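You operate a simulated robot arm through the tools that you are given. There is no shell and no other tool. Be economical: measure what you need, move in short steps, check, and stop when the job is done.

Carry out the task below with a simulated robot arm. There is one attempt and no reset: what you move stays moved.

JOB
Join the clipboard's line to the tester, pump down and zero.
Fine: power on; red stopper onto the red cart's free corner; brass lever locked and orange valve open before START; leave it running. Set down upright: red stopper. Where these are worked on the way, their far stop is far enough and under half their travel is too little: brass lever.

Only the result counts: the job must be done as asked and must still hold three seconds after the hand-in. Knocking over, shifting, dropping, spilling or breaking anything else fails it. Lids that push on must go on centred and level and be pressed home; caps that screw on are set level and turned clockwise until they are tight.

ROBOT AND FRAMES
A 7-joint arm with a vacuum gripper, on a carriage that runs on a rail from [0.003, 0] to [-2.477, 0.008] (x, y) and turns from -2.897 to 2.897 rad about z. Base frame: it is fixed where the carriage stands at the start and does not move with it; the origin is on the floor, on the carriage's upright axis, x ahead of it, y to its left, z up. Lengths are in m, angles in rad, forces in N, time in s.
With the tool pointing down near the work surface it reaches from about 0.1 to 0.66 m from the robot's upright axis, wherever it stands. Its first joint turns from -2.897 to 2.897 rad. Places, roughly: blue tester button [0.6, 0, 1.2]; brass lever [0.6, -0.1, 1.2]; free corner of the red cart [0.7, -0.3, 1]; green tester button [0.7, 0.2, 1.2]; orange tester button [0.6, 0, 1.2]; orange valve handle [0.5, 0, 1.1]; red switch [0.8, 0.1, 1.2]; trim knob [0.7, 0, 1.2]; white tester button [0.6, 0.1, 1.2]. Payload 1.06 kg.
Tool frame: the origin (TCP) lies in the middle of the cups' lips, and z points out of the cups. The gripper has 1 cup of 0.024 m across, covering 0.024 by 0.024 m (tool x, y); the bellows give 0.008 m. With the vacuum on, a cup seals on a smooth face that it is pressed against (1 to 4 N); it does not hold porous or soft things. The pull reaches 23 N.
Orientation is that of the tool frame in the base frame, as a unit quaternion [x, y, z, w]. With the cups facing straight down, the tool's x points along the base's -x, its y along +y and its z along -z.

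CONTROLS
- The arm moves only by the tool jog_arm. Its argument "plan" is a list that holds one entry, the list of rows, each a list of 7 numbers: the shift along the tool's x, y, z in m, then the turn, a rotation vector about the tool's x, y, z in degrees, then the vacuum: 1 switches it on, 0 off. In form: [[[tx, ty, tz, ax, ay, az, suction], ...]]. A call has 1 to 20 rows; each row is the pose to reach, as a shift and turn from the pose commanded when the call began, along the tool's axes at that moment. Rows are played at 5 a second. More than 0.05 m and 0.15 rad between two rows, or a gripper value outside its range, and nothing of the call is played. A pose out of reach is approached as far as the arm can. The call stops where the force on the tool passes 60 N (or 10 N more than at its start, if that is more) or the arm is blocked; 0.2 s more then pass. The pull builds up within a second once a cup has sealed. Time passes only in rows, and 0.2 s behind the last, so rows that repeat a pose give it time. The reply holds the time, the measured pose of the TCP, the force on the tool along the base axes and the pull of the vacuum, in the units named above and with some noise, with the torque about the TCP (base axes, N m) and any sound that the robot's microphone picked up.
- Cameras (640 x 400 px; columns grow to the right, rows downward): "scene" is now at [0.0189, 0.1292, 1.591]; the picture's right is [-0.28, -0.96, 0.00], its down [-0.64, 0.19, -0.74] and it looks along [0.71, -0.21, -0.67] (base axes); focal length 268 px, centre (320, 200). "wrist" rides on the gripper at [0.078, 0.019, -0.096] in the tool frame; the picture's right is [-0.24, 0.97, 0.00], its down [-0.71, -0.17, -0.69] and it looks along [-0.67, -0.16, 0.73] (tool axes); focal length 243 px, centre (320, 200). There is no depth. A picture from a camera that has moved, and an enlarged one, comes with that camera's place and axes in the base frame and with its lens.
- grab_frame(camera): a new picture of that camera. No time passes.
- lift_body(by): slides the trunk up (or, below 0, down) by that many m; the arm and the scene camera ride with it, the base frame stays. It gives what a move gives, with no picture.
- drive_base(legs): drives the robot by 1 to 6 legs, each [ahead, left, turn to the left] in m, m and rad, along the robot's own axes; the way and the turn of a leg run together, so that a leg with both is an arc; at most 1.5 m and 3.142 rad a leg. The arm and the cameras ride along, it lands a little off, and it stops where it bumps. It keeps to its track: a leg is cut to what the track allows. It gives what a move gives.
- aim_head(pan, tilt): turns the head with the scene camera to pan (to the left, within 2.705 rad either way) and tilt (down, from -0.506 to 1.204), counted from straight ahead of the robot. It gives what a move gives.
- inspect(camera, box): a new picture of the part [left, top, right, bottom] of that camera's present view, enlarged. No time passes.
- job_done(): hands the job in; it is judged then, once.

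Go step by step. Nothing tells you exact positions but the pictures and the camera data: compare them with the known pose of the tool, close in by small moves and look again before you grip or let go. The budget is 120 turns and 90 pictures, counting those below and the enlarged ones. Unless the task says otherwise, let go and move clear before handing in, and close with one line.

The tools are called after "Emit:" as name(argument=value, ...) on one line, values as JSON. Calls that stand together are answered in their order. jog_arm: Moves the arm, as the interface text tells. Its arguments: {"type":"object","properties":{"plan":{"type":"array","items":{"type":"array","items":{"type":"array","items":{"type":"number"}}}}},"required":["plan"]} The other tools are called the same way: lift_body (by) slides the trunk up or down; drive_base (legs) drives the base; aim_head (pan, tilt) turns the head that bears the scene camera; grab_frame (camera) takes a picture; inspect (camera, box) takes an enlarged picture of a part of a camera's view; job_done () hands the job in.

At the start:

```text
t: 0.0
tcp_pos: [0.4769, 0.0805, 1.1494]
tool_rot: [0.0, 1.0, 0.0, 0.0]
contact_force: [-0.5, 0.3, -0.4]
torque: [0.05, 0.04, -0.02]
pull: 0.0
trunk travel left (down, up): [-0.525, 0.065]
robot x, y, heading: [-0.0028, 0.0004, -0.0]
head pan, tilt: [-0.281, 0.733]
```

scene: 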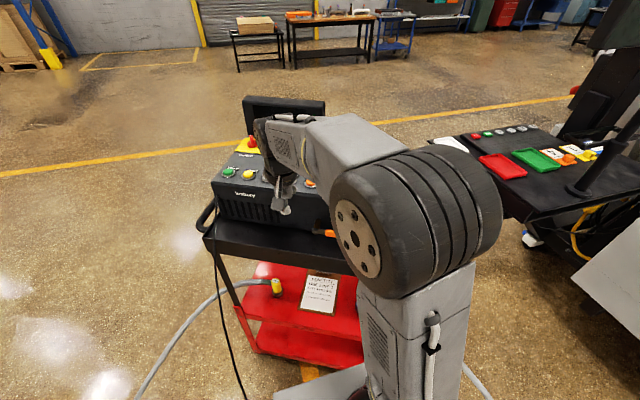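
wrist: 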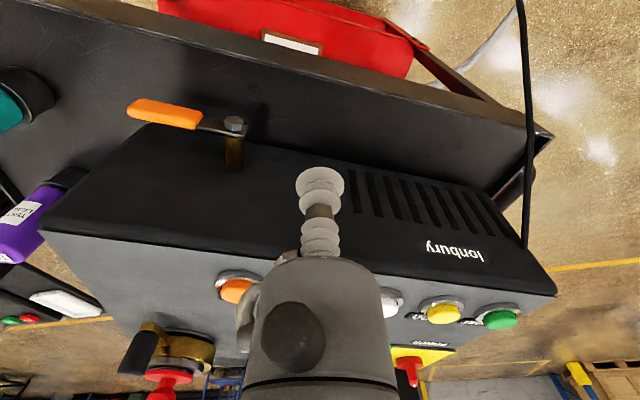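

I see the tester on the red cart, with a clipboard on the lower shelf and the arm blocking part of the view. I'll look closely at the clipboard and panel first.

Emit:
inspect(camera="scene", box=[240, 260, 370, 340])

Emit:
inspect(camera="wrist", box=[0, 60, 320, 400])

Emit:
inspect(camera="scene", box=[190, 90, 350, 250])

```text
4.92 times, centred on (305, 300) of scene
camera zoom: at [0.0189, 0.1292, 1.591], right [-0.28, -0.96, 0.0], down [-0.64, 0.19, -0.74], along [0.71, -0.21, -0.67], focal length 1319 px, centre (394, -292)
```

zoom: 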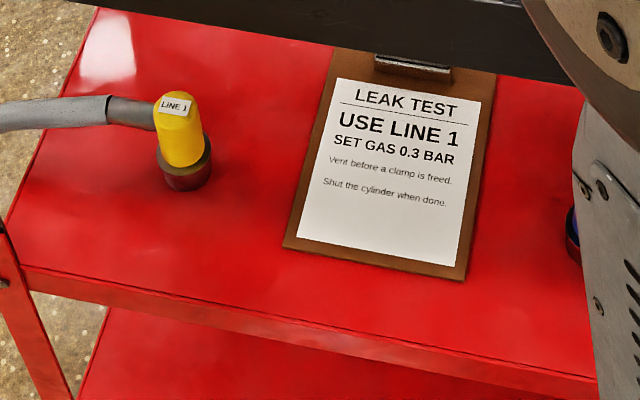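

```text
1.18 times, centred on (160, 230) of wrist
camera zoom: at [0.3974, 0.0996, 1.2449], right [0.24, 0.97, 0.0], down [0.71, -0.17, 0.69], along [0.67, -0.16, -0.73], focal length 285 px, centre (508, 165)
```

zoom: 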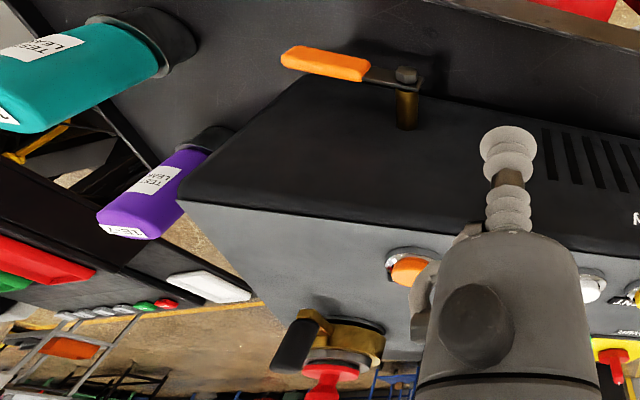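

```text
2.50 times, centred on (270, 170) of scene
camera zoom: at [0.0189, 0.1292, 1.591], right [-0.28, -0.96, 0.0], down [-0.64, 0.19, -0.74], along [0.71, -0.21, -0.67], focal length 670 px, centre (445, 275)
```

zoom: 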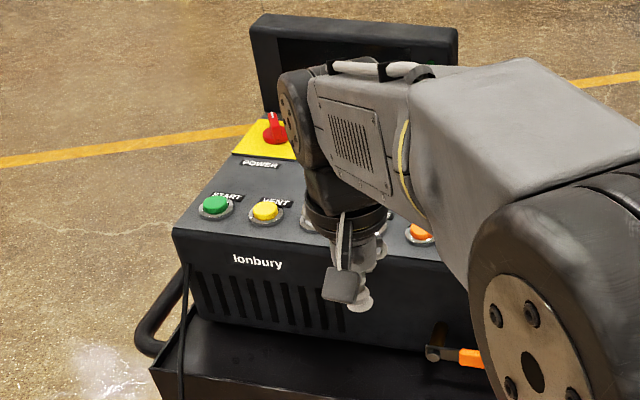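

The clipboard calls for Line 1, the yellow plug on the lower shelf, and says to vent before freeing a clamp. I'll move the arm up and left to clear the view of the tester.

Emit:
jog_arm(plan=[[[0, 0, -0.05, 0, 0, 0, 0], [0, 0, -0.1, 0, 0, 0, 0], [0, 0.05, -0.14, 0, 0, 0, 0], [0.02, 0.1, -0.14, 0, 0, 0, 0], [0.04, 0.15, -0.14, 0, 0, 0, 0], [0.06, 0.19, -0.14, 0, 0, 0, 0], [0.08, 0.23, -0.14, 0, 0, 0, 0], [0.1, 0.27, -0.14, 0, 0, 0, 0], [0.12, 0.31, -0.14, 0, 0, 0, 0], [0.14, 0.35, -0.14, 0, 0, 0, 0]]])

Emit:
grab_frame(camera="scene")

Emit:
grab_frame(camera="wrist")

```text
refused: row 3 steps farther than a row can; nothing moved
```

```text
84 pictures are left
camera scene: at [0.0189, 0.1292, 1.591], right [-0.28, -0.96, 0.0], down [-0.64, 0.19, -0.74], along [0.71, -0.21, -0.67], focal length 268 px, centre (320, 200)
```

scene: 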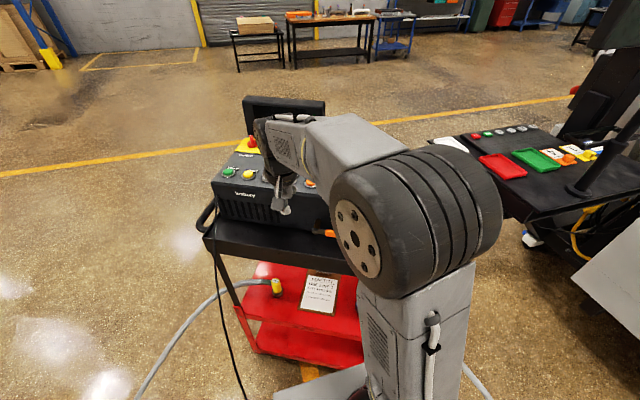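

```text
83 pictures are left
camera wrist: at [0.3974, 0.0996, 1.2449], right [0.24, 0.97, 0.0], down [0.71, -0.17, 0.69], along [0.67, -0.16, -0.73], focal length 243 px, centre (320, 200)
```

wrist: 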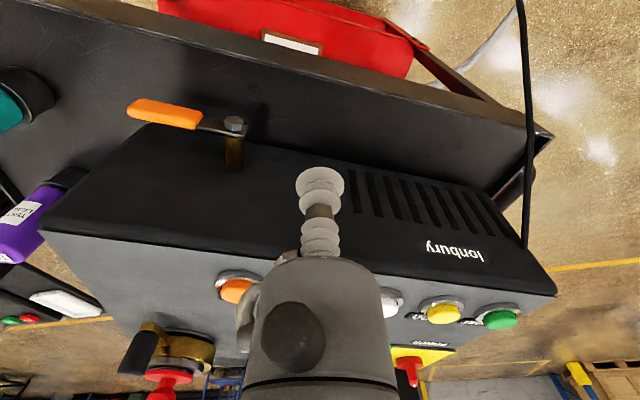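

The call was refused because one step was too long, and nothing moved. I'll split it into smaller steps.

Emit:
jog_arm(plan=[[[0.02, 0, -0.04, 0, 0, 0, 0], [0.04, 0, -0.08, 0, 0, 0, 0], [0.06, 0, -0.12, 0, 0, 0, 0], [0.06, 0.045, -0.14, 0, 0, 0, 0], [0.07, 0.09, -0.14, 0, 0, 0, 0], [0.08, 0.135, -0.14, 0, 0, 0, 0], [0.09, 0.18, -0.14, 0, 0, 0, 0], [0.1, 0.22, -0.14, 0, 0, 0, 0], [0.12, 0.26, -0.14, 0, 0, 0, 0], [0.14, 0.3, -0.14, 0, 0, 0, 0], [0.16, 0.34, -0.14, 0, 0, 0, 0], [0.19, 0.37, -0.14, 0, 0, 0, 0]]])

```text
t: 2.6
tcp_pos: [0.2855, 0.4524, 1.2912]
tool_rot: [0.001, 1.0, 0.0, 0.0]
contact_force: [-0.4, -0.6, -0.2]
torque: [0.03, -0.01, 0.01]
pull: 0.0
trunk travel left (down, up): [-0.525, 0.065]
robot x, y, heading: [0.0018, -0.0001, -0.003]
head pan, tilt: [-0.281, 0.733]
```

Emit:
grab_frame(camera="scene")

```text
82 pictures are left
camera scene: at [0.0188, 0.1295, 1.591], right [-0.28, -0.96, 0.0], down [-0.64, 0.19, -0.74], along [0.71, -0.21, -0.67], focal length 268 px, centre (320, 200)
```

scene: 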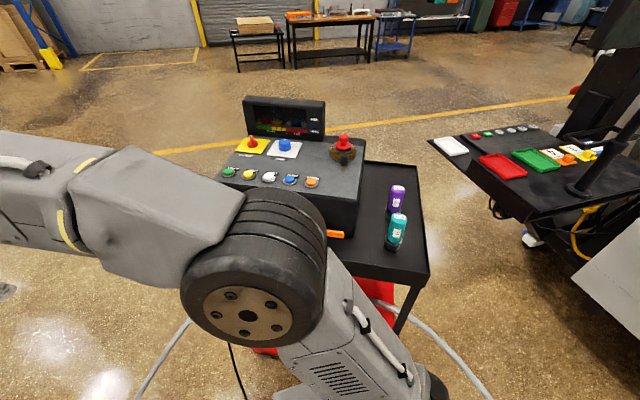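

Emit:
inspect(camera="scene", box=[210, 90, 370, 190])

Emit:
inspect(camera="scene", box=[310, 130, 438, 290])

```text
4.00 times, centred on (290, 140) of scene
camera zoom: at [0.0188, 0.1295, 1.591], right [-0.28, -0.96, 0.0], down [-0.64, 0.19, -0.74], along [0.71, -0.21, -0.67], focal length 1072 px, centre (440, 440)
```

zoom: 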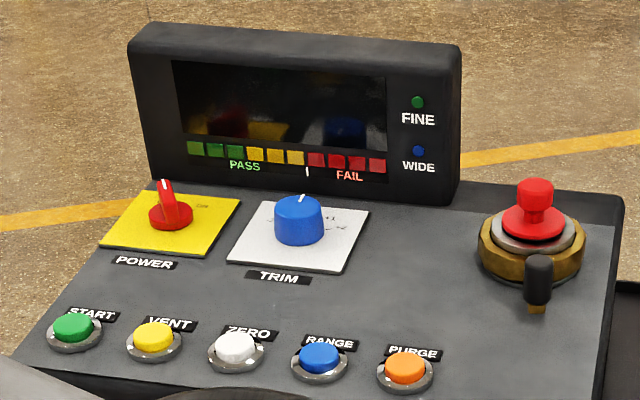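

```text
2.50 times, centred on (374, 210) of scene
camera zoom: at [0.0188, 0.1295, 1.591], right [-0.28, -0.96, 0.0], down [-0.64, 0.19, -0.74], along [0.71, -0.21, -0.67], focal length 670 px, centre (185, 175)
```

zoom: 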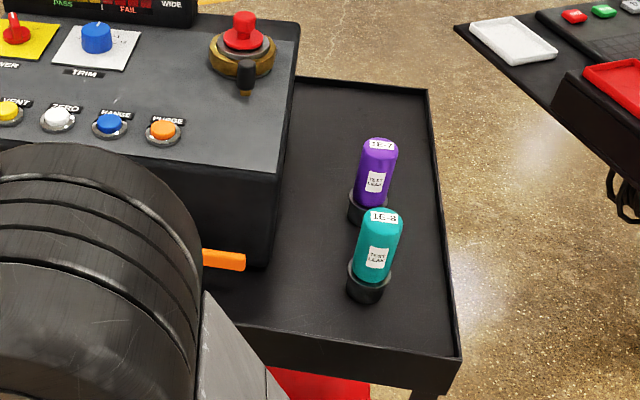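

The panel has START, VENT, ZERO, RANGE and PURGE buttons, a POWER switch, and TRIM. The port is on the right with the red stopper and the clamp lever. I need positions, so I'll take a second view with the wrist camera from the left.

Emit:
jog_arm(plan=[[[-0.02, 0, -0.02, 0, 0, 8, 0], [-0.04, 0, -0.04, 0, 0, 16, 0], [-0.06, 0, -0.06, 0, 0, 24, 0], [-0.09, -0.02, -0.06, 0, 0, 32, 0], [-0.12, -0.04, -0.06, 0, 0, 40, 0], [-0.14, -0.06, -0.06, 0, 0, 40, 0], [-0.14, -0.06, -0.06, 0, 0, 40, 0]]])

Emit:
grab_frame(camera="wrist")

```text
t: 4.2
tcp_pos: [0.4193, 0.3835, 1.3478]
tool_rot: [0.342, 0.94, 0.0, 0.0]
contact_force: [0.3, 0.3, -0.1]
torque: [-0.02, 0.02, -0.01]
pull: 0.0
out of reach, approached as far as the arm can: row 3, 4, 5, 6, 7
trunk travel left (down, up): [-0.525, 0.065]
robot x, y, heading: [0.0025, 0.0024, -0.001]
head pan, tilt: [-0.281, 0.733]
```

```text
79 pictures are left
camera wrist: at [0.3709, 0.4477, 1.4427], right [0.81, 0.59, 0.0], down [0.43, -0.59, 0.68], along [0.41, -0.55, -0.73], focal length 243 px, centre (320, 200)
```

wrist: 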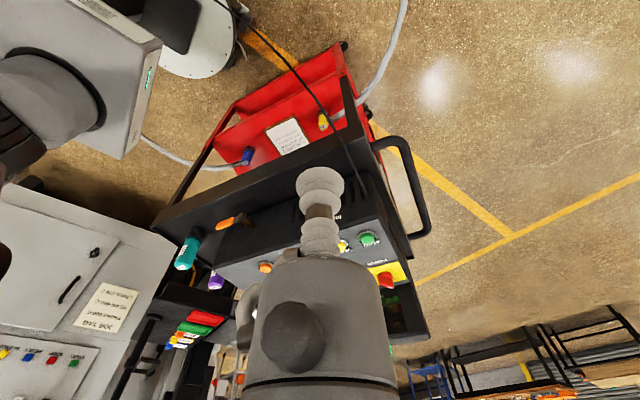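

START is at about (0.66, 0.20, 1.157), and the tester is yawed about 27°. The port is near (0.68, -0.14). The plug is at about (0.62, 0.14, 0.63), under the tray, so I'll look closer at the plug and the switch labels.

Emit:
inspect(camera="wrist", box=[200, 30, 440, 180])

Emit:
inspect(camera="scene", box=[230, 125, 310, 175])

Emit:
inspect(camera="scene", box=[320, 125, 380, 175])

```text
2.67 times, centred on (320, 105) of wrist
camera zoom: at [0.3709, 0.4477, 1.4427], right [0.81, 0.59, 0.0], down [0.43, -0.59, 0.68], along [0.41, -0.55, -0.73], focal length 647 px, centre (320, 453)
```

zoom: 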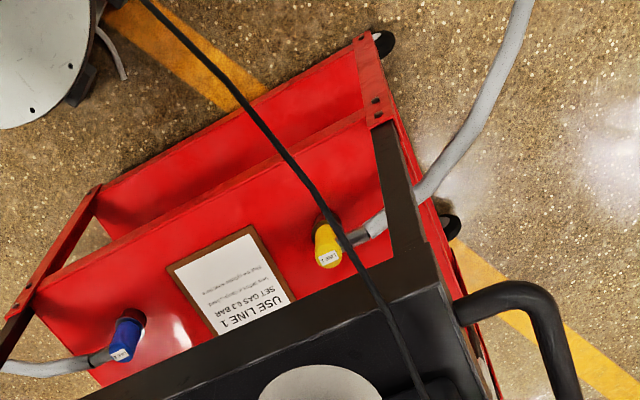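

```text
8.00 times, centred on (270, 150) of scene
camera zoom: at [0.0193, 0.1295, 1.591], right [-0.28, -0.96, 0.0], down [-0.64, 0.19, -0.74], along [0.71, -0.21, -0.67], focal length 2144 px, centre (720, 600)
```

zoom: 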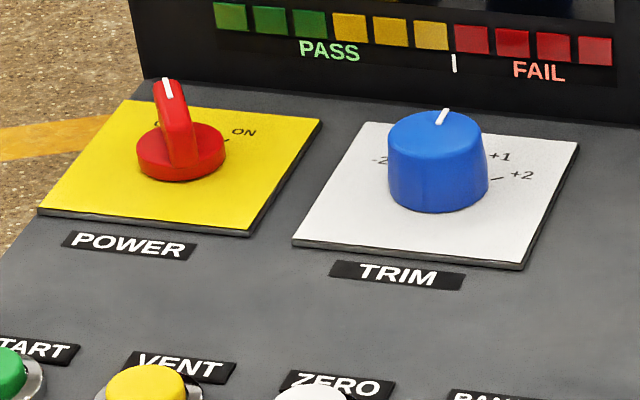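

```text
8.00 times, centred on (350, 150) of scene
camera zoom: at [0.0193, 0.1295, 1.591], right [-0.28, -0.96, 0.0], down [-0.64, 0.19, -0.74], along [0.71, -0.21, -0.67], focal length 2144 px, centre (80, 600)
```

zoom: 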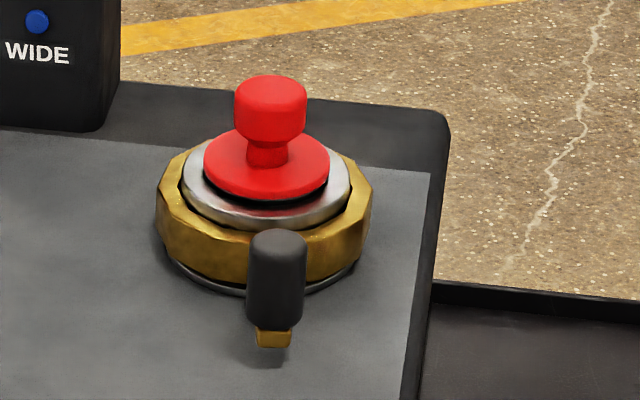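

The power knob is a bar knob that turns clockwise to ON, and the stopper has a round knob on top. I'll raise the trunk and bring the tool over the panel near the power switch to test reach.

Emit:
lift_body(by=0.064)

```text
t: 5.2
tcp_pos: [0.4186, 0.3825, 1.4114]
tool_rot: [0.342, 0.94, 0.001, 0.001]
contact_force: [-0.2, -0.7, -0.2]
torque: [-0.02, 0.01, -0.01]
pull: 0.0
trunk travel left (down, up): [-0.589, 0.001]
robot x, y, heading: [0.0014, 0.0008, -0.001]
head pan, tilt: [-0.281, 0.733]
```

Emit:
jog_arm(plan=[[[-0.036, -0.003, 0.022, 0, 0, 0, 0], [-0.072, -0.006, 0.043, 0, 0, 0, 0], [-0.108, -0.009, 0.065, 0, 0, 0, 0], [-0.144, -0.012, 0.086, 0, 0, 0, 0], [-0.181, -0.015, 0.107, 0, 0, 0, 0], [-0.217, -0.018, 0.128, 0, 0, 0, 0], [-0.2536, -0.022, 0.15, 0, 0, 0, 0], [-0.2536, -0.022, 0.15, 0, 0, 0, 0]]])

Emit:
grab_frame(camera="scene")

Emit:
grab_frame(camera="wrist")

```text
t: 7.0
tcp_pos: [0.5986, 0.2016, 1.2575]
tool_rot: [0.342, 0.94, 0.003, 0.001]
contact_force: [-0.3, -0.2, -0.9]
torque: [0.0, 0.01, 0.02]
pull: 0.1
trunk travel left (down, up): [-0.589, 0.001]
robot x, y, heading: [-0.0007, 0.0014, 0.004]
head pan, tilt: [-0.281, 0.733]
```

```text
75 pictures are left
camera scene: at [0.019, 0.1291, 1.655], right [-0.28, -0.96, 0.0], down [-0.64, 0.19, -0.74], along [0.71, -0.21, -0.67], focal length 268 px, centre (320, 200)
```

scene: 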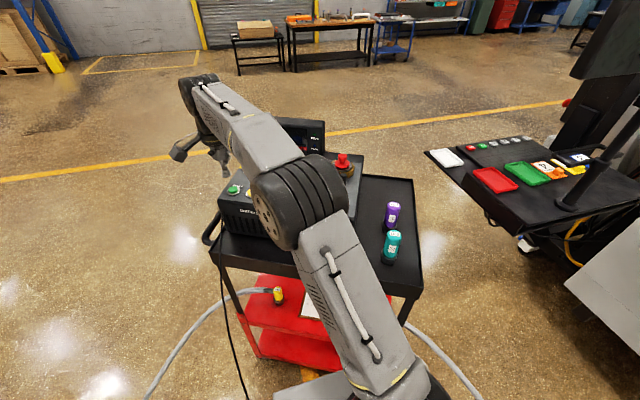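

```text
74 pictures are left
camera wrist: at [0.5505, 0.2675, 1.3526], right [0.8, 0.59, 0.0], down [0.43, -0.59, 0.68], along [0.41, -0.55, -0.73], focal length 243 px, centre (320, 200)
```

wrist: 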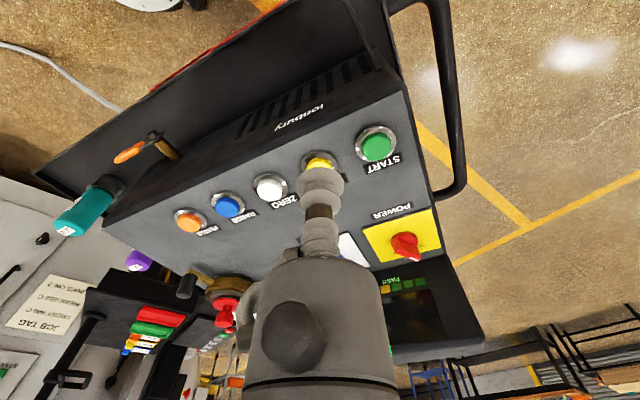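

The reach is fine here, and the wrist view agrees with my positions. I'll zoom in on the power knob to see its shape.

Emit:
inspect(camera="wrist", box=[350, 195, 460, 275])

```text
5.00 times, centred on (405, 235) of wrist
camera zoom: at [0.5505, 0.2675, 1.3526], right [0.8, 0.59, 0.0], down [0.43, -0.59, 0.68], along [0.41, -0.55, -0.73], focal length 1213 px, centre (-105, 25)
```

zoom: 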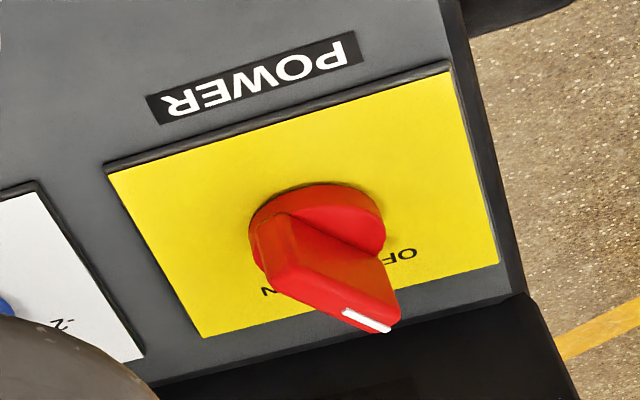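

The bar knob sits at about (0.79, 0.125), with its front end at (0.765, 0.133) and its top near z 1.175. Turning it clockwise means pushing the front end left, so I'll tilt the tool forward 30° to get the reach and move toward its right side.

Emit:
jog_arm(plan=[[[-0.02, 0.0, 0.0, -4.8, -5.75, 0, 0], [-0.04, 0.005, 0.0, -9.6, -11.5, 0, 0], [-0.07, 0.01, 0.0, -14.4, -17.2, 0, 0], [-0.1, 0.015, 0.0, -19.3, -23, 0, 0], [-0.13, 0.02, 0.01, -19.3, -23, 0, 0], [-0.15, 0.02, 0.02, -19.3, -23, 0, 0], [-0.1685, 0.028, 0.03, -19.3, -23, 0, 0], [-0.1685, 0.028, 0.03, -19.3, -23, 0, 0]]])

Emit:
grab_frame(camera="wrist")

Emit:
grab_frame(camera="scene")

```text
t: 8.8
tcp_pos: [0.7461, 0.1167, 1.2308]
tool_rot: [0.33, 0.907, 0.09, 0.244]
contact_force: [0.0, 0.7, -0.1]
torque: [0.01, -0.01, -0.02]
pull: 0.1
trunk travel left (down, up): [-0.589, 0.001]
robot x, y, heading: [-0.0021, -0.0021, -0.006]
head pan, tilt: [-0.281, 0.733]
```

```text
72 pictures are left
camera wrist: at [0.6563, 0.1823, 1.289], right [0.7, 0.59, 0.41], down [0.03, -0.59, 0.81], along [0.72, -0.55, -0.43], focal length 243 px, centre (320, 200)
```

wrist: 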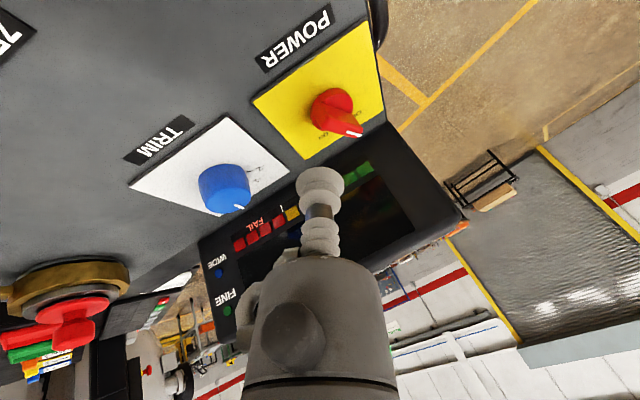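

```text
71 pictures are left
camera scene: at [0.019, 0.1292, 1.655], right [-0.28, -0.96, 0.0], down [-0.64, 0.19, -0.74], along [0.71, -0.21, -0.67], focal length 268 px, centre (320, 200)
```

scene: 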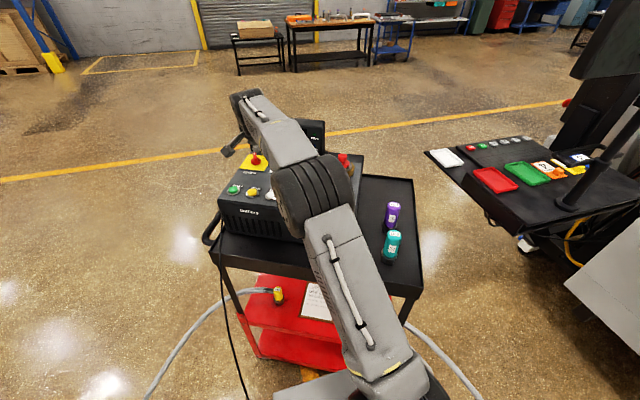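

Emit:
inspect(camera="wrist", box=[280, 70, 400, 160])

```text
4.44 times, centred on (340, 115) of wrist
camera zoom: at [0.6563, 0.1823, 1.289], right [0.7, 0.59, 0.41], down [0.03, -0.59, 0.81], along [0.72, -0.55, -0.43], focal length 1078 px, centre (231, 578)
```

zoom: 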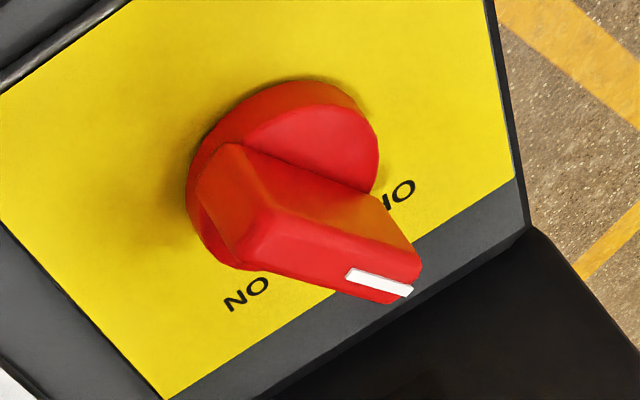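

The pivot is at about (0.797, 0.124), and the bar's front end at (0.772, 0.1305). I'll lower the cup to the right of the front end and push left.

Emit:
jog_arm(plan=[[[-0.0182, -0.0068, 0.0413, 0, 0, 0, 0], [-0.0046, -0.0154, 0.0691, 0, 0, 0, 0], [0.001, -0.009, 0.0689, 0, 0, 0, 0], [0.007, -0.003, 0.0686, 0, 0, 0, 0]]])

Emit:
grab_frame(camera="wrist")

```text
t: 9.8
tcp_pos: [0.7739, 0.1189, 1.1698]
tool_rot: [0.331, 0.907, 0.09, 0.243]
contact_force: [-1.2, 0.3, 0.0]
torque: [-0.01, 0.01, -0.01]
pull: 0.0
trunk travel left (down, up): [-0.589, 0.001]
robot x, y, heading: [0.0014, -0.0024, -0.001]
head pan, tilt: [-0.281, 0.733]
```

```text
69 pictures are left
camera wrist: at [0.6845, 0.1839, 1.2273], right [0.7, 0.59, 0.41], down [0.03, -0.59, 0.81], along [0.72, -0.55, -0.43], focal length 243 px, centre (320, 200)
```

wrist: 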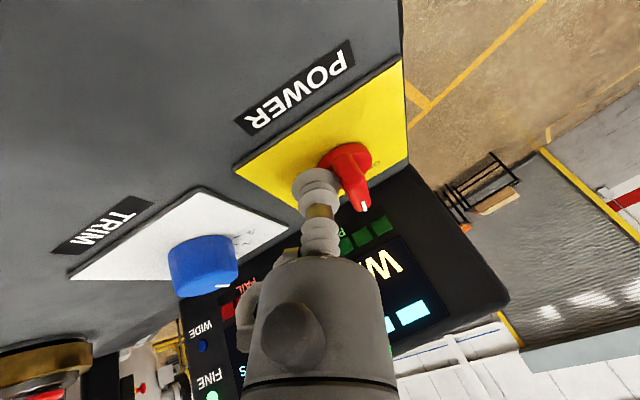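

The knob turned and the display lit, with the FINE lamp on. I'll push a little further to reach the ON stop.

Emit:
jog_arm(plan=[[[0.005, 0.006, 0, 0, 0, 0, 0], [0.0108, 0.0115, -0.0005, 0, 0, 0, 0], [0.0125, 0.017, 0.0005, 0, 0, 0, 0]]])

Emit:
grab_frame(camera="wrist")

```text
t: 10.6
tcp_pos: [0.7736, 0.1335, 1.1689]
tool_rot: [0.332, 0.907, 0.089, 0.243]
contact_force: [-22.1, -25.7, -5.1]
torque: [-0.87, 0.67, -1.05]
pull: 0.1
trunk travel left (down, up): [-0.589, 0.001]
robot x, y, heading: [0.0011, -0.0032, -0.005]
head pan, tilt: [-0.281, 0.733]
```

```text
68 pictures are left
camera wrist: at [0.6842, 0.2006, 1.227], right [0.7, 0.59, 0.4], down [0.03, -0.59, 0.81], along [0.71, -0.55, -0.43], focal length 243 px, centre (320, 200)
```

wrist: 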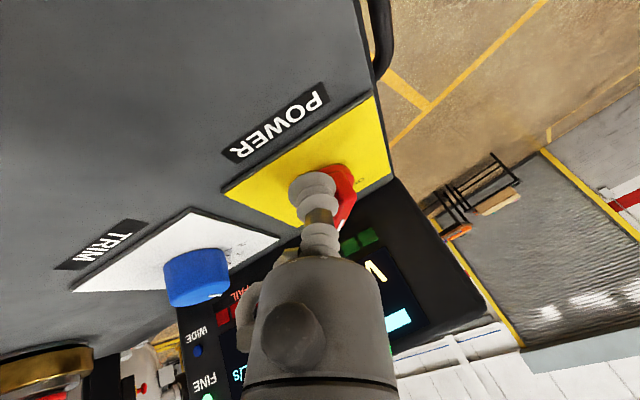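

It reached the stop. I'll back off, rise, and read the display.

Emit:
jog_arm(plan=[[[-0.006, -0.006, 0, 0, 0, 0, 0], [-0.01, -0.014, -0.005, 0, 0, 0, 0], [-0.01, -0.014, -0.05, 0, 0, 0, 0], [-0.01, -0.014, -0.09, 0, 0, 0, 0], [-0.01, -0.014, -0.13, 0, 0, 0, 0], [0.03, -0.014, -0.15, 0, 0, 0, 0], [0.07, -0.014, -0.15, 0, 0, 0, 0], [0.11, -0.014, -0.15, 0, 0, 0, 0]]])

Emit:
inspect(camera="scene", box=[210, 100, 370, 200])

Emit:
grab_frame(camera="wrist")

```text
t: 12.4
tcp_pos: [0.6196, 0.1992, 1.2546]
tool_rot: [0.331, 0.907, 0.091, 0.244]
contact_force: [-0.1, -0.6, -0.5]
torque: [0.03, -0.02, 0.0]
pull: 0.0
trunk travel left (down, up): [-0.589, 0.001]
robot x, y, heading: [-0.0013, 0.0008, -0.004]
head pan, tilt: [-0.281, 0.733]
```

```text
4.00 times, centred on (290, 150) of scene
camera zoom: at [0.0187, 0.1292, 1.655], right [-0.28, -0.96, 0.0], down [-0.64, 0.19, -0.74], along [0.71, -0.21, -0.67], focal length 1072 px, centre (440, 400)
```

zoom: 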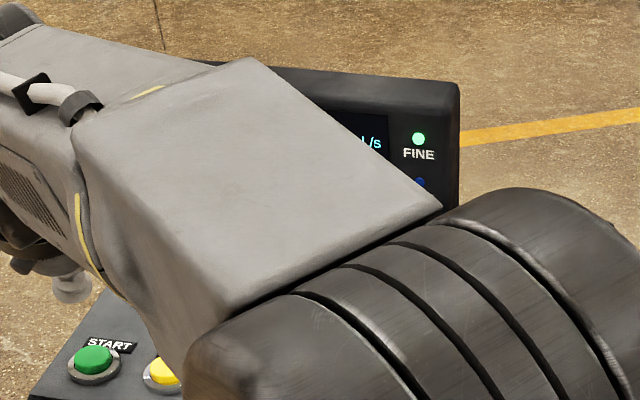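

```text
66 pictures are left
camera wrist: at [0.529, 0.2643, 1.3118], right [0.7, 0.59, 0.41], down [0.03, -0.59, 0.81], along [0.72, -0.55, -0.43], focal length 243 px, centre (320, 200)
```

wrist: 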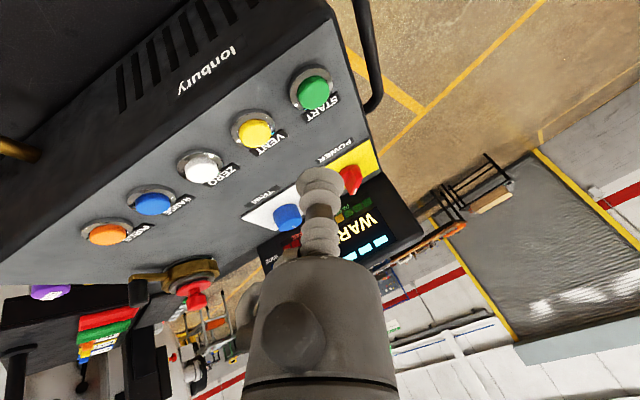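

The tester is on, showing "WARM…", and FINE is lit. Next I'll untilt and move toward the port to view the lever.

Emit:
jog_arm(plan=[[[-0.011, -0.034, -0.0165, 4.8, 5.75, 0, 0], [-0.022, -0.068, -0.033, 9.6, 11.5, 0, 0], [-0.033, -0.103, -0.05, 14.4, 17.2, 0, 0], [-0.044, -0.137, -0.066, 19.3, 23, 0, 0], [-0.055, -0.171, -0.082, 19.3, 23, 0, 0], [-0.0662, -0.2055, -0.099, 19.3, 23, 0, 0], [-0.0662, -0.2055, -0.099, 19.3, 23, 0, 0]]])

Emit:
grab_frame(camera="wrist")

Emit:
grab_frame(camera="scene")

```text
t: 14.0
tcp_pos: [0.4983, -0.0028, 1.2961]
tool_rot: [0.342, 0.94, 0.0, 0.0]
contact_force: [-0.2, -0.9, -0.3]
torque: [-0.02, 0.01, 0.01]
pull: 0.0
trunk travel left (down, up): [-0.589, 0.001]
robot x, y, heading: [-0.0025, -0.0011, -0.0]
head pan, tilt: [-0.281, 0.733]
```

```text
65 pictures are left
camera wrist: at [0.4497, 0.0631, 1.3909], right [0.8, 0.59, 0.0], down [0.43, -0.59, 0.68], along [0.41, -0.55, -0.73], focal length 243 px, centre (320, 200)
```

wrist: 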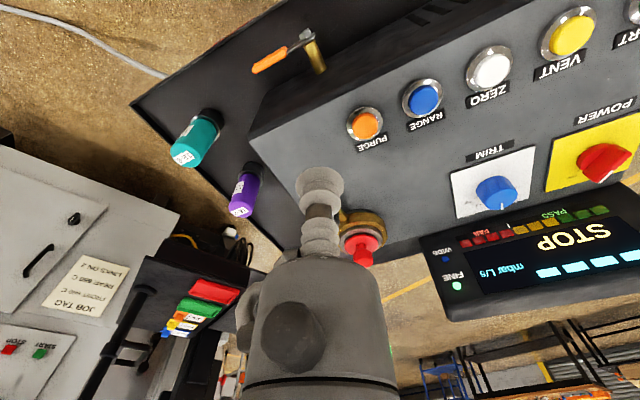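

```text
64 pictures are left
camera scene: at [0.019, 0.129, 1.655], right [-0.28, -0.96, 0.0], down [-0.64, 0.19, -0.74], along [0.71, -0.21, -0.67], focal length 268 px, centre (320, 200)
```

scene: 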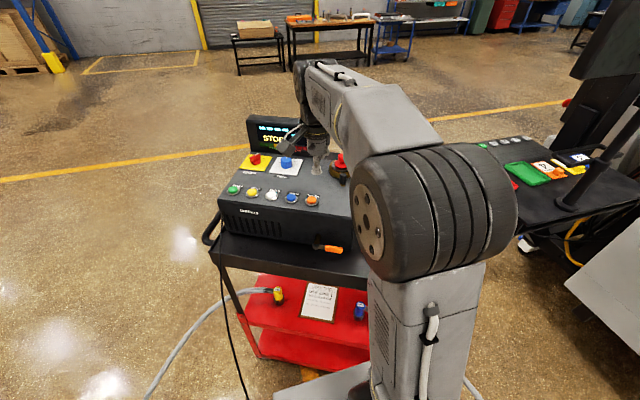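

The display now reads STOP in FINE, so it's warmed up. The clipboard says to vent before freeing the clamp, so I'll press VENT at (0.637, 0.153).

Emit:
jog_arm(plan=[[[0, 0.045, 0.0, 0, 0, 0, 0], [0, 0.09, 0.0, 0, 0, 0, 0], [-0.002, 0.13, 0.02, 0, 0, 0, 0], [-0.004, 0.17, 0.045, 0, 0, 0, 0], [-0.006, 0.2085, 0.07, 0, 0, 0, 0], [-0.006, 0.2085, 0.115, 0, 0, 0, 0], [-0.006, 0.2085, 0.135, 0, 0, 0, 0]]])

Emit:
grab_frame(camera="wrist")

Emit:
inspect(camera="scene", box=[210, 100, 370, 200])

```text
t: 15.6
tcp_pos: [0.6391, 0.1549, 1.1619]
tool_rot: [0.343, 0.939, 0.002, 0.001]
contact_force: [-0.1, -0.1, 0.8]
torque: [0.04, 0.01, 0.01]
pull: 0.0
trunk travel left (down, up): [-0.589, 0.001]
robot x, y, heading: [-0.0022, 0.0006, -0.003]
head pan, tilt: [-0.281, 0.733]
```

```text
63 pictures are left
camera wrist: at [0.5901, 0.2201, 1.2567], right [0.8, 0.59, 0.0], down [0.43, -0.59, 0.68], along [0.41, -0.55, -0.73], focal length 243 px, centre (320, 200)
```

wrist: 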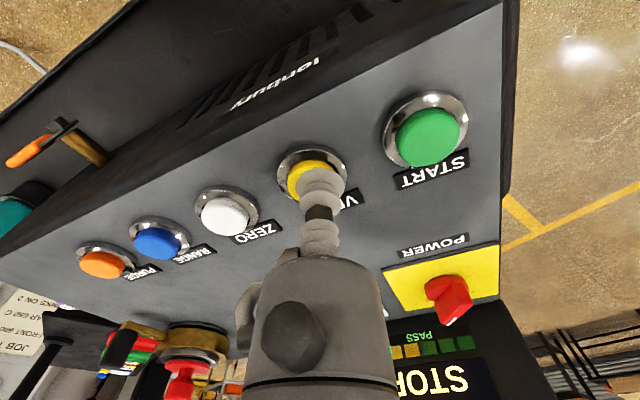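

```text
4.00 times, centred on (290, 150) of scene
camera zoom: at [0.0188, 0.1291, 1.6551], right [-0.28, -0.96, 0.0], down [-0.64, 0.19, -0.74], along [0.71, -0.21, -0.67], focal length 1072 px, centre (440, 400)
```

zoom: 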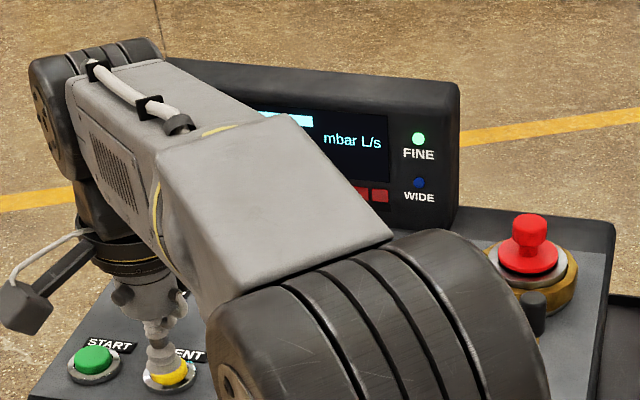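

Emit:
jog_arm(plan=[[[0.003, -0.003, 0.005, 0, 0, 0, 0], [0.003, -0.003, 0.009, 0, 0, 0, 0], [0.003, -0.003, 0.013, 0, 0, 0, 0], [0.003, -0.003, 0.016, 0, 0, 0, 0], [0.003, -0.003, 0.018, 0, 0, 0, 0]]])

Emit:
grab_frame(camera="wrist")

```text
t: 16.8
tcp_pos: [0.6343, 0.1557, 1.1455]
tool_rot: [0.342, 0.94, 0.002, 0.003]
contact_force: [2.5, 1.3, 25.0]
torque: [0.01, 0.07, -0.03]
pull: 0.0
trunk travel left (down, up): [-0.589, 0.001]
robot x, y, heading: [-0.0012, -0.0007, 0.002]
head pan, tilt: [-0.281, 0.733]
heard: click
```

```text
61 pictures are left
camera wrist: at [0.5847, 0.2203, 1.2421], right [0.8, 0.59, 0.01], down [0.43, -0.59, 0.69], along [0.41, -0.55, -0.73], focal length 243 px, centre (320, 200)
```

wrist: 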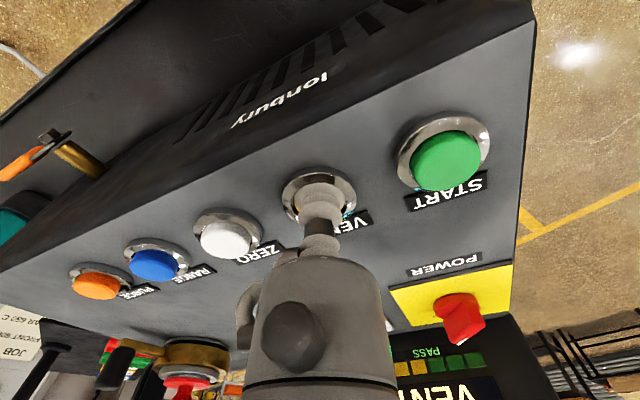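

VENT registered with a click, and the display shows VENT. I'll rise and get a good view of the lever and port.

Emit:
jog_arm(plan=[[[0, 0, -0.045, 0, 0, 0, 0], [0.01, -0.03, -0.075, 0, 0, 0, 0], [0.02, -0.065, -0.09, 0, 0, 0, 0], [0.03, -0.1, -0.105, 0, 0, 0, 0], [0.038, -0.1315, -0.105, 0, 0, 0, 0], [0.038, -0.1315, -0.105, 0, 0, 0, 0]]])

Emit:
inspect(camera="wrist", box=[100, 120, 340, 320])

```text
t: 18.2
tcp_pos: [0.5196, 0.0775, 1.2498]
tool_rot: [0.342, 0.94, 0.001, 0.0]
contact_force: [-0.3, -0.1, -0.1]
torque: [0.0, -0.01, 0.02]
pull: 0.0
trunk travel left (down, up): [-0.589, 0.001]
robot x, y, heading: [0.0007, -0.0029, -0.001]
head pan, tilt: [-0.281, 0.733]
```

```text
2.00 times, centred on (220, 220) of wrist
camera zoom: at [0.4708, 0.1423, 1.3446], right [0.8, 0.59, 0.0], down [0.43, -0.59, 0.68], along [0.41, -0.55, -0.73], focal length 485 px, centre (520, 160)
```

zoom: 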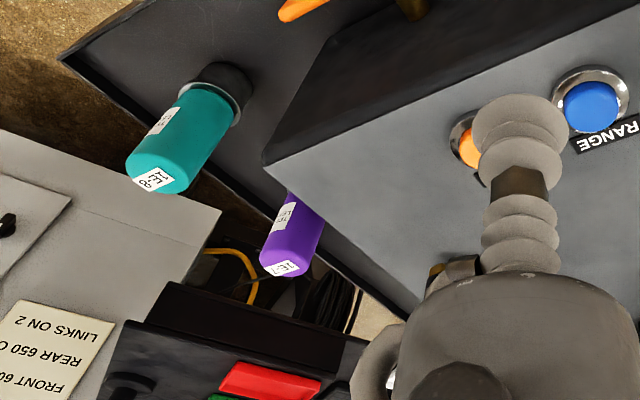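

Emit:
jog_arm(plan=[[[-0.021, -0.013, -0.02, 0, 0, -8, 0], [-0.042, -0.026, -0.04, 0, 0, -16, 0], [-0.063, -0.039, -0.06, 0, 0, -24, 0], [-0.085, -0.052, -0.08, 0, 0, -32, 0], [-0.106, -0.064, -0.09, 0, 0, -40, 0], [-0.106, -0.064, -0.09, 0, 0, -40, 0]]])

Emit:
grab_frame(camera="wrist")

Emit:
inspect(camera="scene", box=[320, 130, 400, 190])

```text
t: 19.6
tcp_pos: [0.5584, -0.0401, 1.3391]
tool_rot: [-0.001, 1.0, 0.001, 0.001]
contact_force: [-0.6, 0.2, 0.4]
torque: [-0.03, 0.03, -0.04]
pull: 0.0
trunk travel left (down, up): [-0.589, 0.001]
robot x, y, heading: [0.0056, -0.0022, -0.003]
head pan, tilt: [-0.281, 0.733]
```

```text
59 pictures are left
camera wrist: at [0.4803, -0.0209, 1.4336], right [0.23, 0.97, 0.0], down [0.71, -0.17, 0.69], along [0.67, -0.16, -0.73], focal length 243 px, centre (320, 200)
```

wrist: 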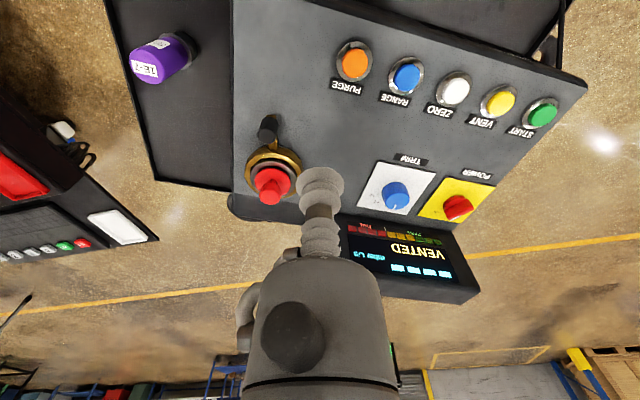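

```text
6.67 times, centred on (360, 160) of scene
camera zoom: at [0.0189, 0.1291, 1.655], right [-0.28, -0.96, 0.0], down [-0.64, 0.19, -0.74], along [0.71, -0.21, -0.67], focal length 1786 px, centre (53, 467)
```

zoom: 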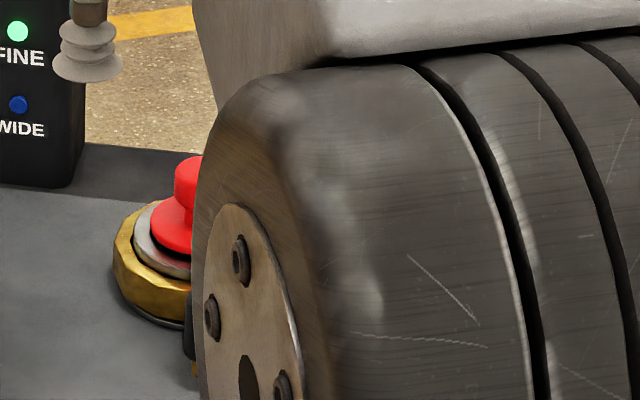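

VENTED is displayed. I'll zoom in on the lever and port.

Emit:
inspect(camera="wrist", box=[220, 100, 340, 210])

```text
3.64 times, centred on (280, 155) of wrist
camera zoom: at [0.4803, -0.0209, 1.4336], right [0.23, 0.97, 0.0], down [0.71, -0.17, 0.69], along [0.67, -0.16, -0.73], focal length 882 px, centre (466, 364)
```

zoom: 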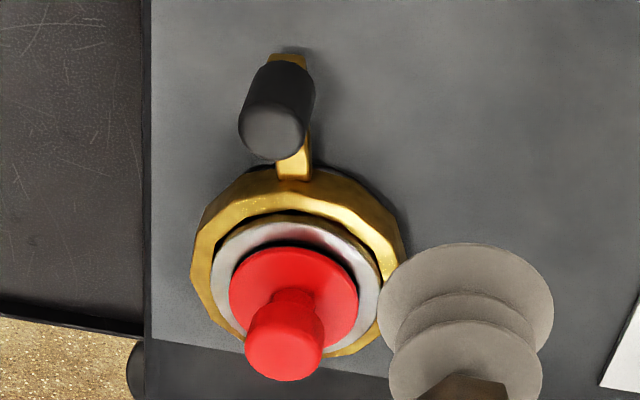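

The lever's post top is at about (0.593, -0.106, 1.197), and the stopper top is at (0.672, -0.133, 1.204). I'll lower the cup on the left side of the post and push gently right (counter-clockwise).

Emit:
jog_arm(plan=[[[-0.02, -0.015, 0.04, 0, 0, 0, 0], [-0.035, -0.028, 0.08, 0, 0, 0, 0], [-0.035, -0.028, 0.125, 0, 0, 0, 0], [-0.035, -0.028, 0.164, 0, 0, 0, 0], [-0.035, -0.036, 0.164, 0, 0, 0, 0], [-0.035, -0.044, 0.164, 0, 0, 0, 0], [-0.035, -0.052, 0.164, 0, 0, 0, 0], [-0.035, -0.06, 0.164, 0, 0, 0, 0]]])

Emit:
grab_frame(camera="wrist")

```text
t: 21.4
tcp_pos: [0.5952, -0.0989, 1.175]
tool_rot: [0.0, 1.0, 0.001, 0.002]
contact_force: [-0.6, 0.4, -0.5]
torque: [-0.03, 0.02, 0.01]
pull: 0.1
trunk travel left (down, up): [-0.589, 0.001]
robot x, y, heading: [0.001, 0.0007, -0.001]
head pan, tilt: [-0.281, 0.733]
```

```text
56 pictures are left
camera wrist: at [0.5164, -0.0796, 1.2693], right [0.23, 0.97, 0.0], down [0.71, -0.17, 0.69], along [0.67, -0.16, -0.73], focal length 243 px, centre (320, 200)
```

wrist: 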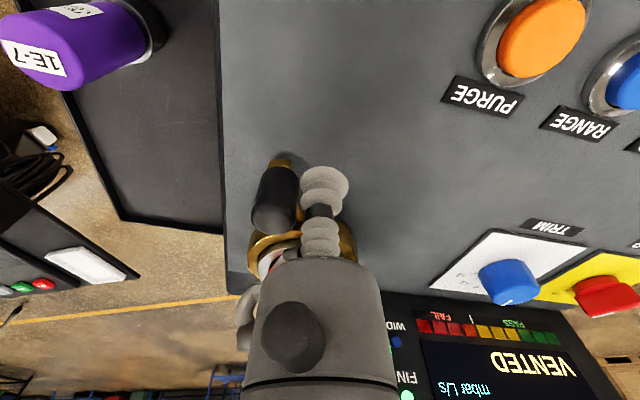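

Emit:
jog_arm(plan=[[[0, -0.006, 0, 0, 0, 0, 0], [0, -0.012, 0, 0, 0, 0, 0], [0, -0.018, 0, 0, 0, 0, 0], [0, -0.024, 0, 0, 0, 0, 0]]])

Emit:
grab_frame(camera="wrist")

```text
t: 22.4
tcp_pos: [0.5961, -0.1236, 1.1738]
tool_rot: [-0.001, 1.0, 0.002, 0.001]
contact_force: [-0.3, 0.7, -0.5]
torque: [0.01, 0.03, 0.0]
pull: 0.1
trunk travel left (down, up): [-0.589, 0.001]
robot x, y, heading: [0.0009, -0.0012, -0.0]
head pan, tilt: [-0.281, 0.733]
```

```text
55 pictures are left
camera wrist: at [0.5166, -0.1042, 1.2691], right [0.24, 0.97, 0.0], down [0.71, -0.17, 0.69], along [0.67, -0.16, -0.73], focal length 243 px, centre (320, 200)
```

wrist: 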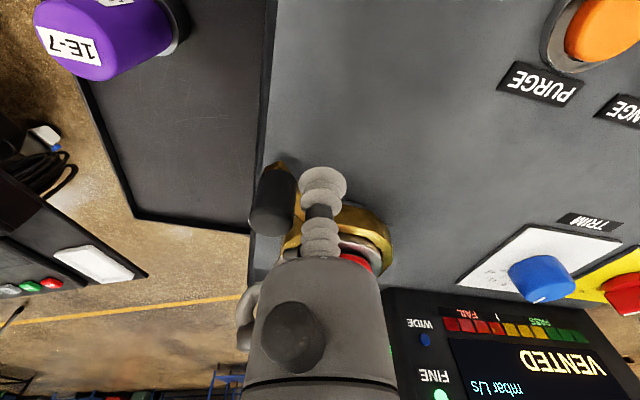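

The lever turns freely counter-clockwise. I'll follow its arc further round.

Emit:
jog_arm(plan=[[[0.004, -0.01, 0, 0, 0, 0, 0], [0.007, -0.02, 0, 0, 0, 0, 0], [0.008, -0.03, 0, 0, 0, 0, 0], [0.004, -0.04, 0, 0, 0, 0, 0], [0.0, -0.049, 0, 0, 0, 0, 0], [-0.004, -0.0575, 0, 0, 0, 0, 0]]])

Emit:
grab_frame(camera="wrist")

```text
t: 23.8
tcp_pos: [0.5953, -0.1722, 1.1753]
tool_rot: [-0.004, 1.0, 0.004, -0.001]
contact_force: [-32.7, 37.6, 0.2]
torque: [0.02, 0.02, 0.05]
pull: 0.1
trunk travel left (down, up): [-0.589, 0.001]
robot x, y, heading: [0.0024, 0.0024, 0.001]
head pan, tilt: [-0.281, 0.733]
```

```text
54 pictures are left
camera wrist: at [0.5162, -0.153, 1.271], right [0.23, 0.97, 0.01], down [0.71, -0.17, 0.68], along [0.67, -0.15, -0.73], focal length 243 px, centre (320, 200)
```

wrist: 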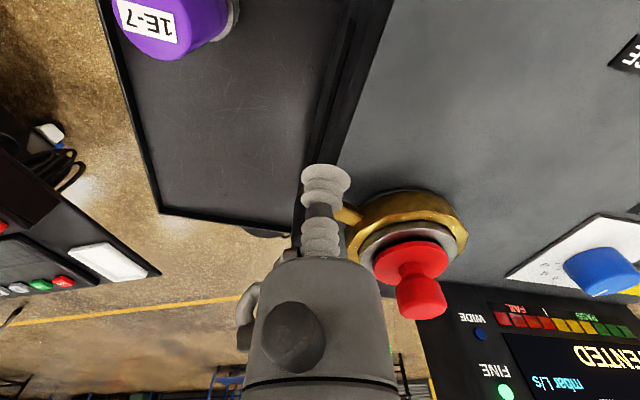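

The lever hit its stop after about 60° of travel, so it should be free. I'll back off, rise, and go above the stopper.

Emit:
jog_arm(plan=[[[0.012, 0.016, 0, 0, 0, 0, 0], [0.012, 0.016, -0.045, 0, 0, 0, 0], [0.012, 0.016, -0.085, 0, 0, 0, 0], [-0.02, 0.03, -0.085, 0, 0, 0, 0], [-0.05, 0.04, -0.085, 0, 0, 0, 0], [-0.071, 0.048, -0.085, 0, 0, 0, 0], [-0.071, 0.048, -0.075, 0, 0, 0, 0], [-0.071, 0.048, -0.065, 0, 0, 0, 0]]])

Emit:
grab_frame(camera="wrist")

Emit:
grab_frame(camera="scene")

```text
t: 25.6
tcp_pos: [0.6697, -0.1331, 1.2403]
tool_rot: [0.0, 1.0, 0.001, 0.001]
contact_force: [0.0, -0.2, 0.2]
torque: [0.01, 0.0, -0.01]
pull: 0.1
trunk travel left (down, up): [-0.589, 0.001]
robot x, y, heading: [-0.0012, -0.0002, 0.002]
head pan, tilt: [-0.281, 0.733]
```

```text
53 pictures are left
camera wrist: at [0.5908, -0.113, 1.3347], right [0.23, 0.97, 0.0], down [0.71, -0.17, 0.69], along [0.67, -0.16, -0.73], focal length 243 px, centre (320, 200)
```

wrist: 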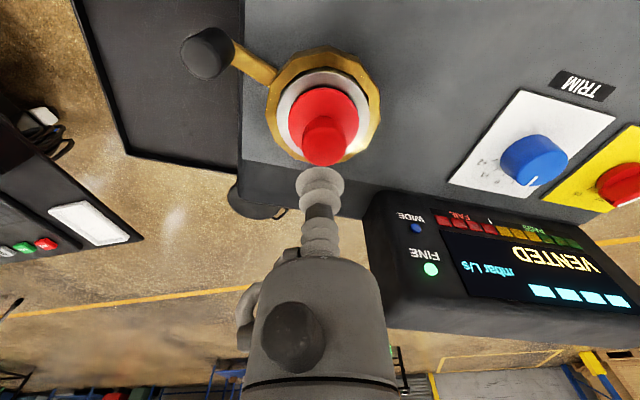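

```text
52 pictures are left
camera scene: at [0.0186, 0.1292, 1.655], right [-0.28, -0.96, 0.0], down [-0.64, 0.19, -0.74], along [0.71, -0.21, -0.67], focal length 268 px, centre (320, 200)
```

scene: 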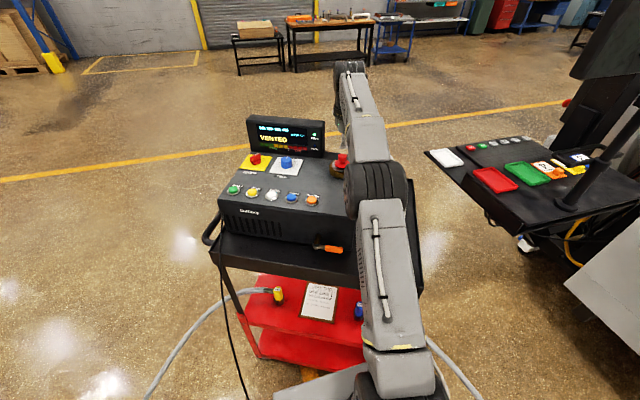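

The lever now points right, and the cup is over the stopper. I'll descend with vacuum on to seal on the stopper's top at (0.667, -0.130).

Emit:
jog_arm(plan=[[[0.002, 0.003, 0.02, 0, 0, 0, 1], [0.002, 0.003, 0.032, 0, 0, 0, 1], [0.002, 0.003, 0.036, 0, 0, 0, 1], [0.002, 0.003, 0.039, 0, 0, 0, 1], [0.002, 0.003, 0.039, 0, 0, 0, 1], [0.002, 0.003, 0.039, 0, 0, 0, 1], [0.002, 0.003, 0.039, 0, 0, 0, 1]]])

Emit:
inspect(camera="wrist", box=[220, 80, 420, 240])

```text
t: 27.2
tcp_pos: [0.6675, -0.1283, 1.207]
tool_rot: [0.0, 1.0, -0.001, 0.008]
contact_force: [11.2, -1.6, 54.4]
torque: [0.07, 0.35, 0.02]
pull: 0.1
trunk travel left (down, up): [-0.589, 0.001]
robot x, y, heading: [-0.0025, -0.0007, -0.003]
head pan, tilt: [-0.281, 0.733]
```

```text
2.50 times, centred on (320, 160) of wrist
camera zoom: at [0.587, -0.1091, 1.3005], right [0.23, 0.97, 0.0], down [0.7, -0.17, 0.7], along [0.68, -0.16, -0.72], focal length 606 px, centre (320, 300)
```

zoom: 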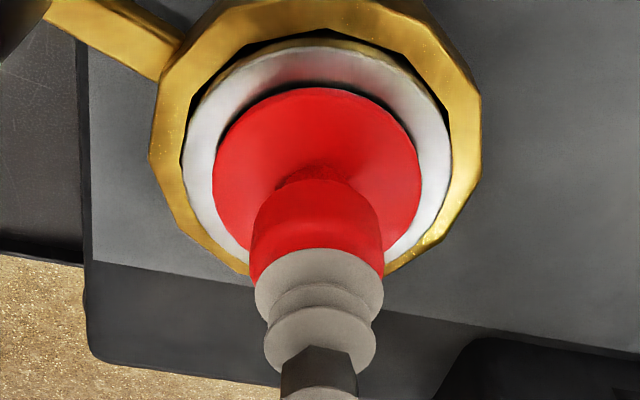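

I overpressed, and the top must be at about z 1.214. I'll ease back to light contact and check for a seal.

Emit:
jog_arm(plan=[[[0, 0, -0.006, 0, 0, 0, 1], [0, 0, -0.008, 0, 0, 0, 1], [0, 0, -0.008, 0, 0, 0, 1], [0, 0, -0.008, 0, 0, 0, 1], [0, 0, -0.008, 0, 0, 0, 1]]])

Emit:
inspect(camera="wrist", box=[260, 120, 380, 216])

```text
t: 28.4
tcp_pos: [0.6686, -0.1288, 1.2082]
tool_rot: [0.0, 1.0, 0.0, 0.0]
contact_force: [2.0, -0.6, 11.7]
torque: [0.03, 0.05, -0.01]
pull: 0.1
trunk travel left (down, up): [-0.589, 0.001]
robot x, y, heading: [0.0027, 0.0028, 0.001]
head pan, tilt: [-0.281, 0.733]
```

```text
4.17 times, centred on (320, 168) of wrist
camera zoom: at [0.5889, -0.1094, 1.3029], right [0.24, 0.97, 0.0], down [0.71, -0.17, 0.69], along [0.67, -0.16, -0.73], focal length 1011 px, centre (320, 333)
```

zoom: 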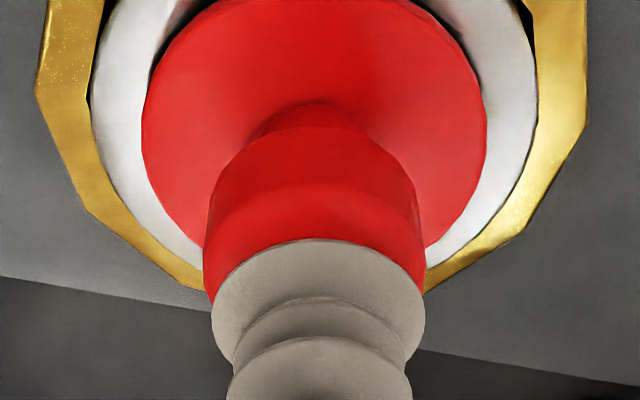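

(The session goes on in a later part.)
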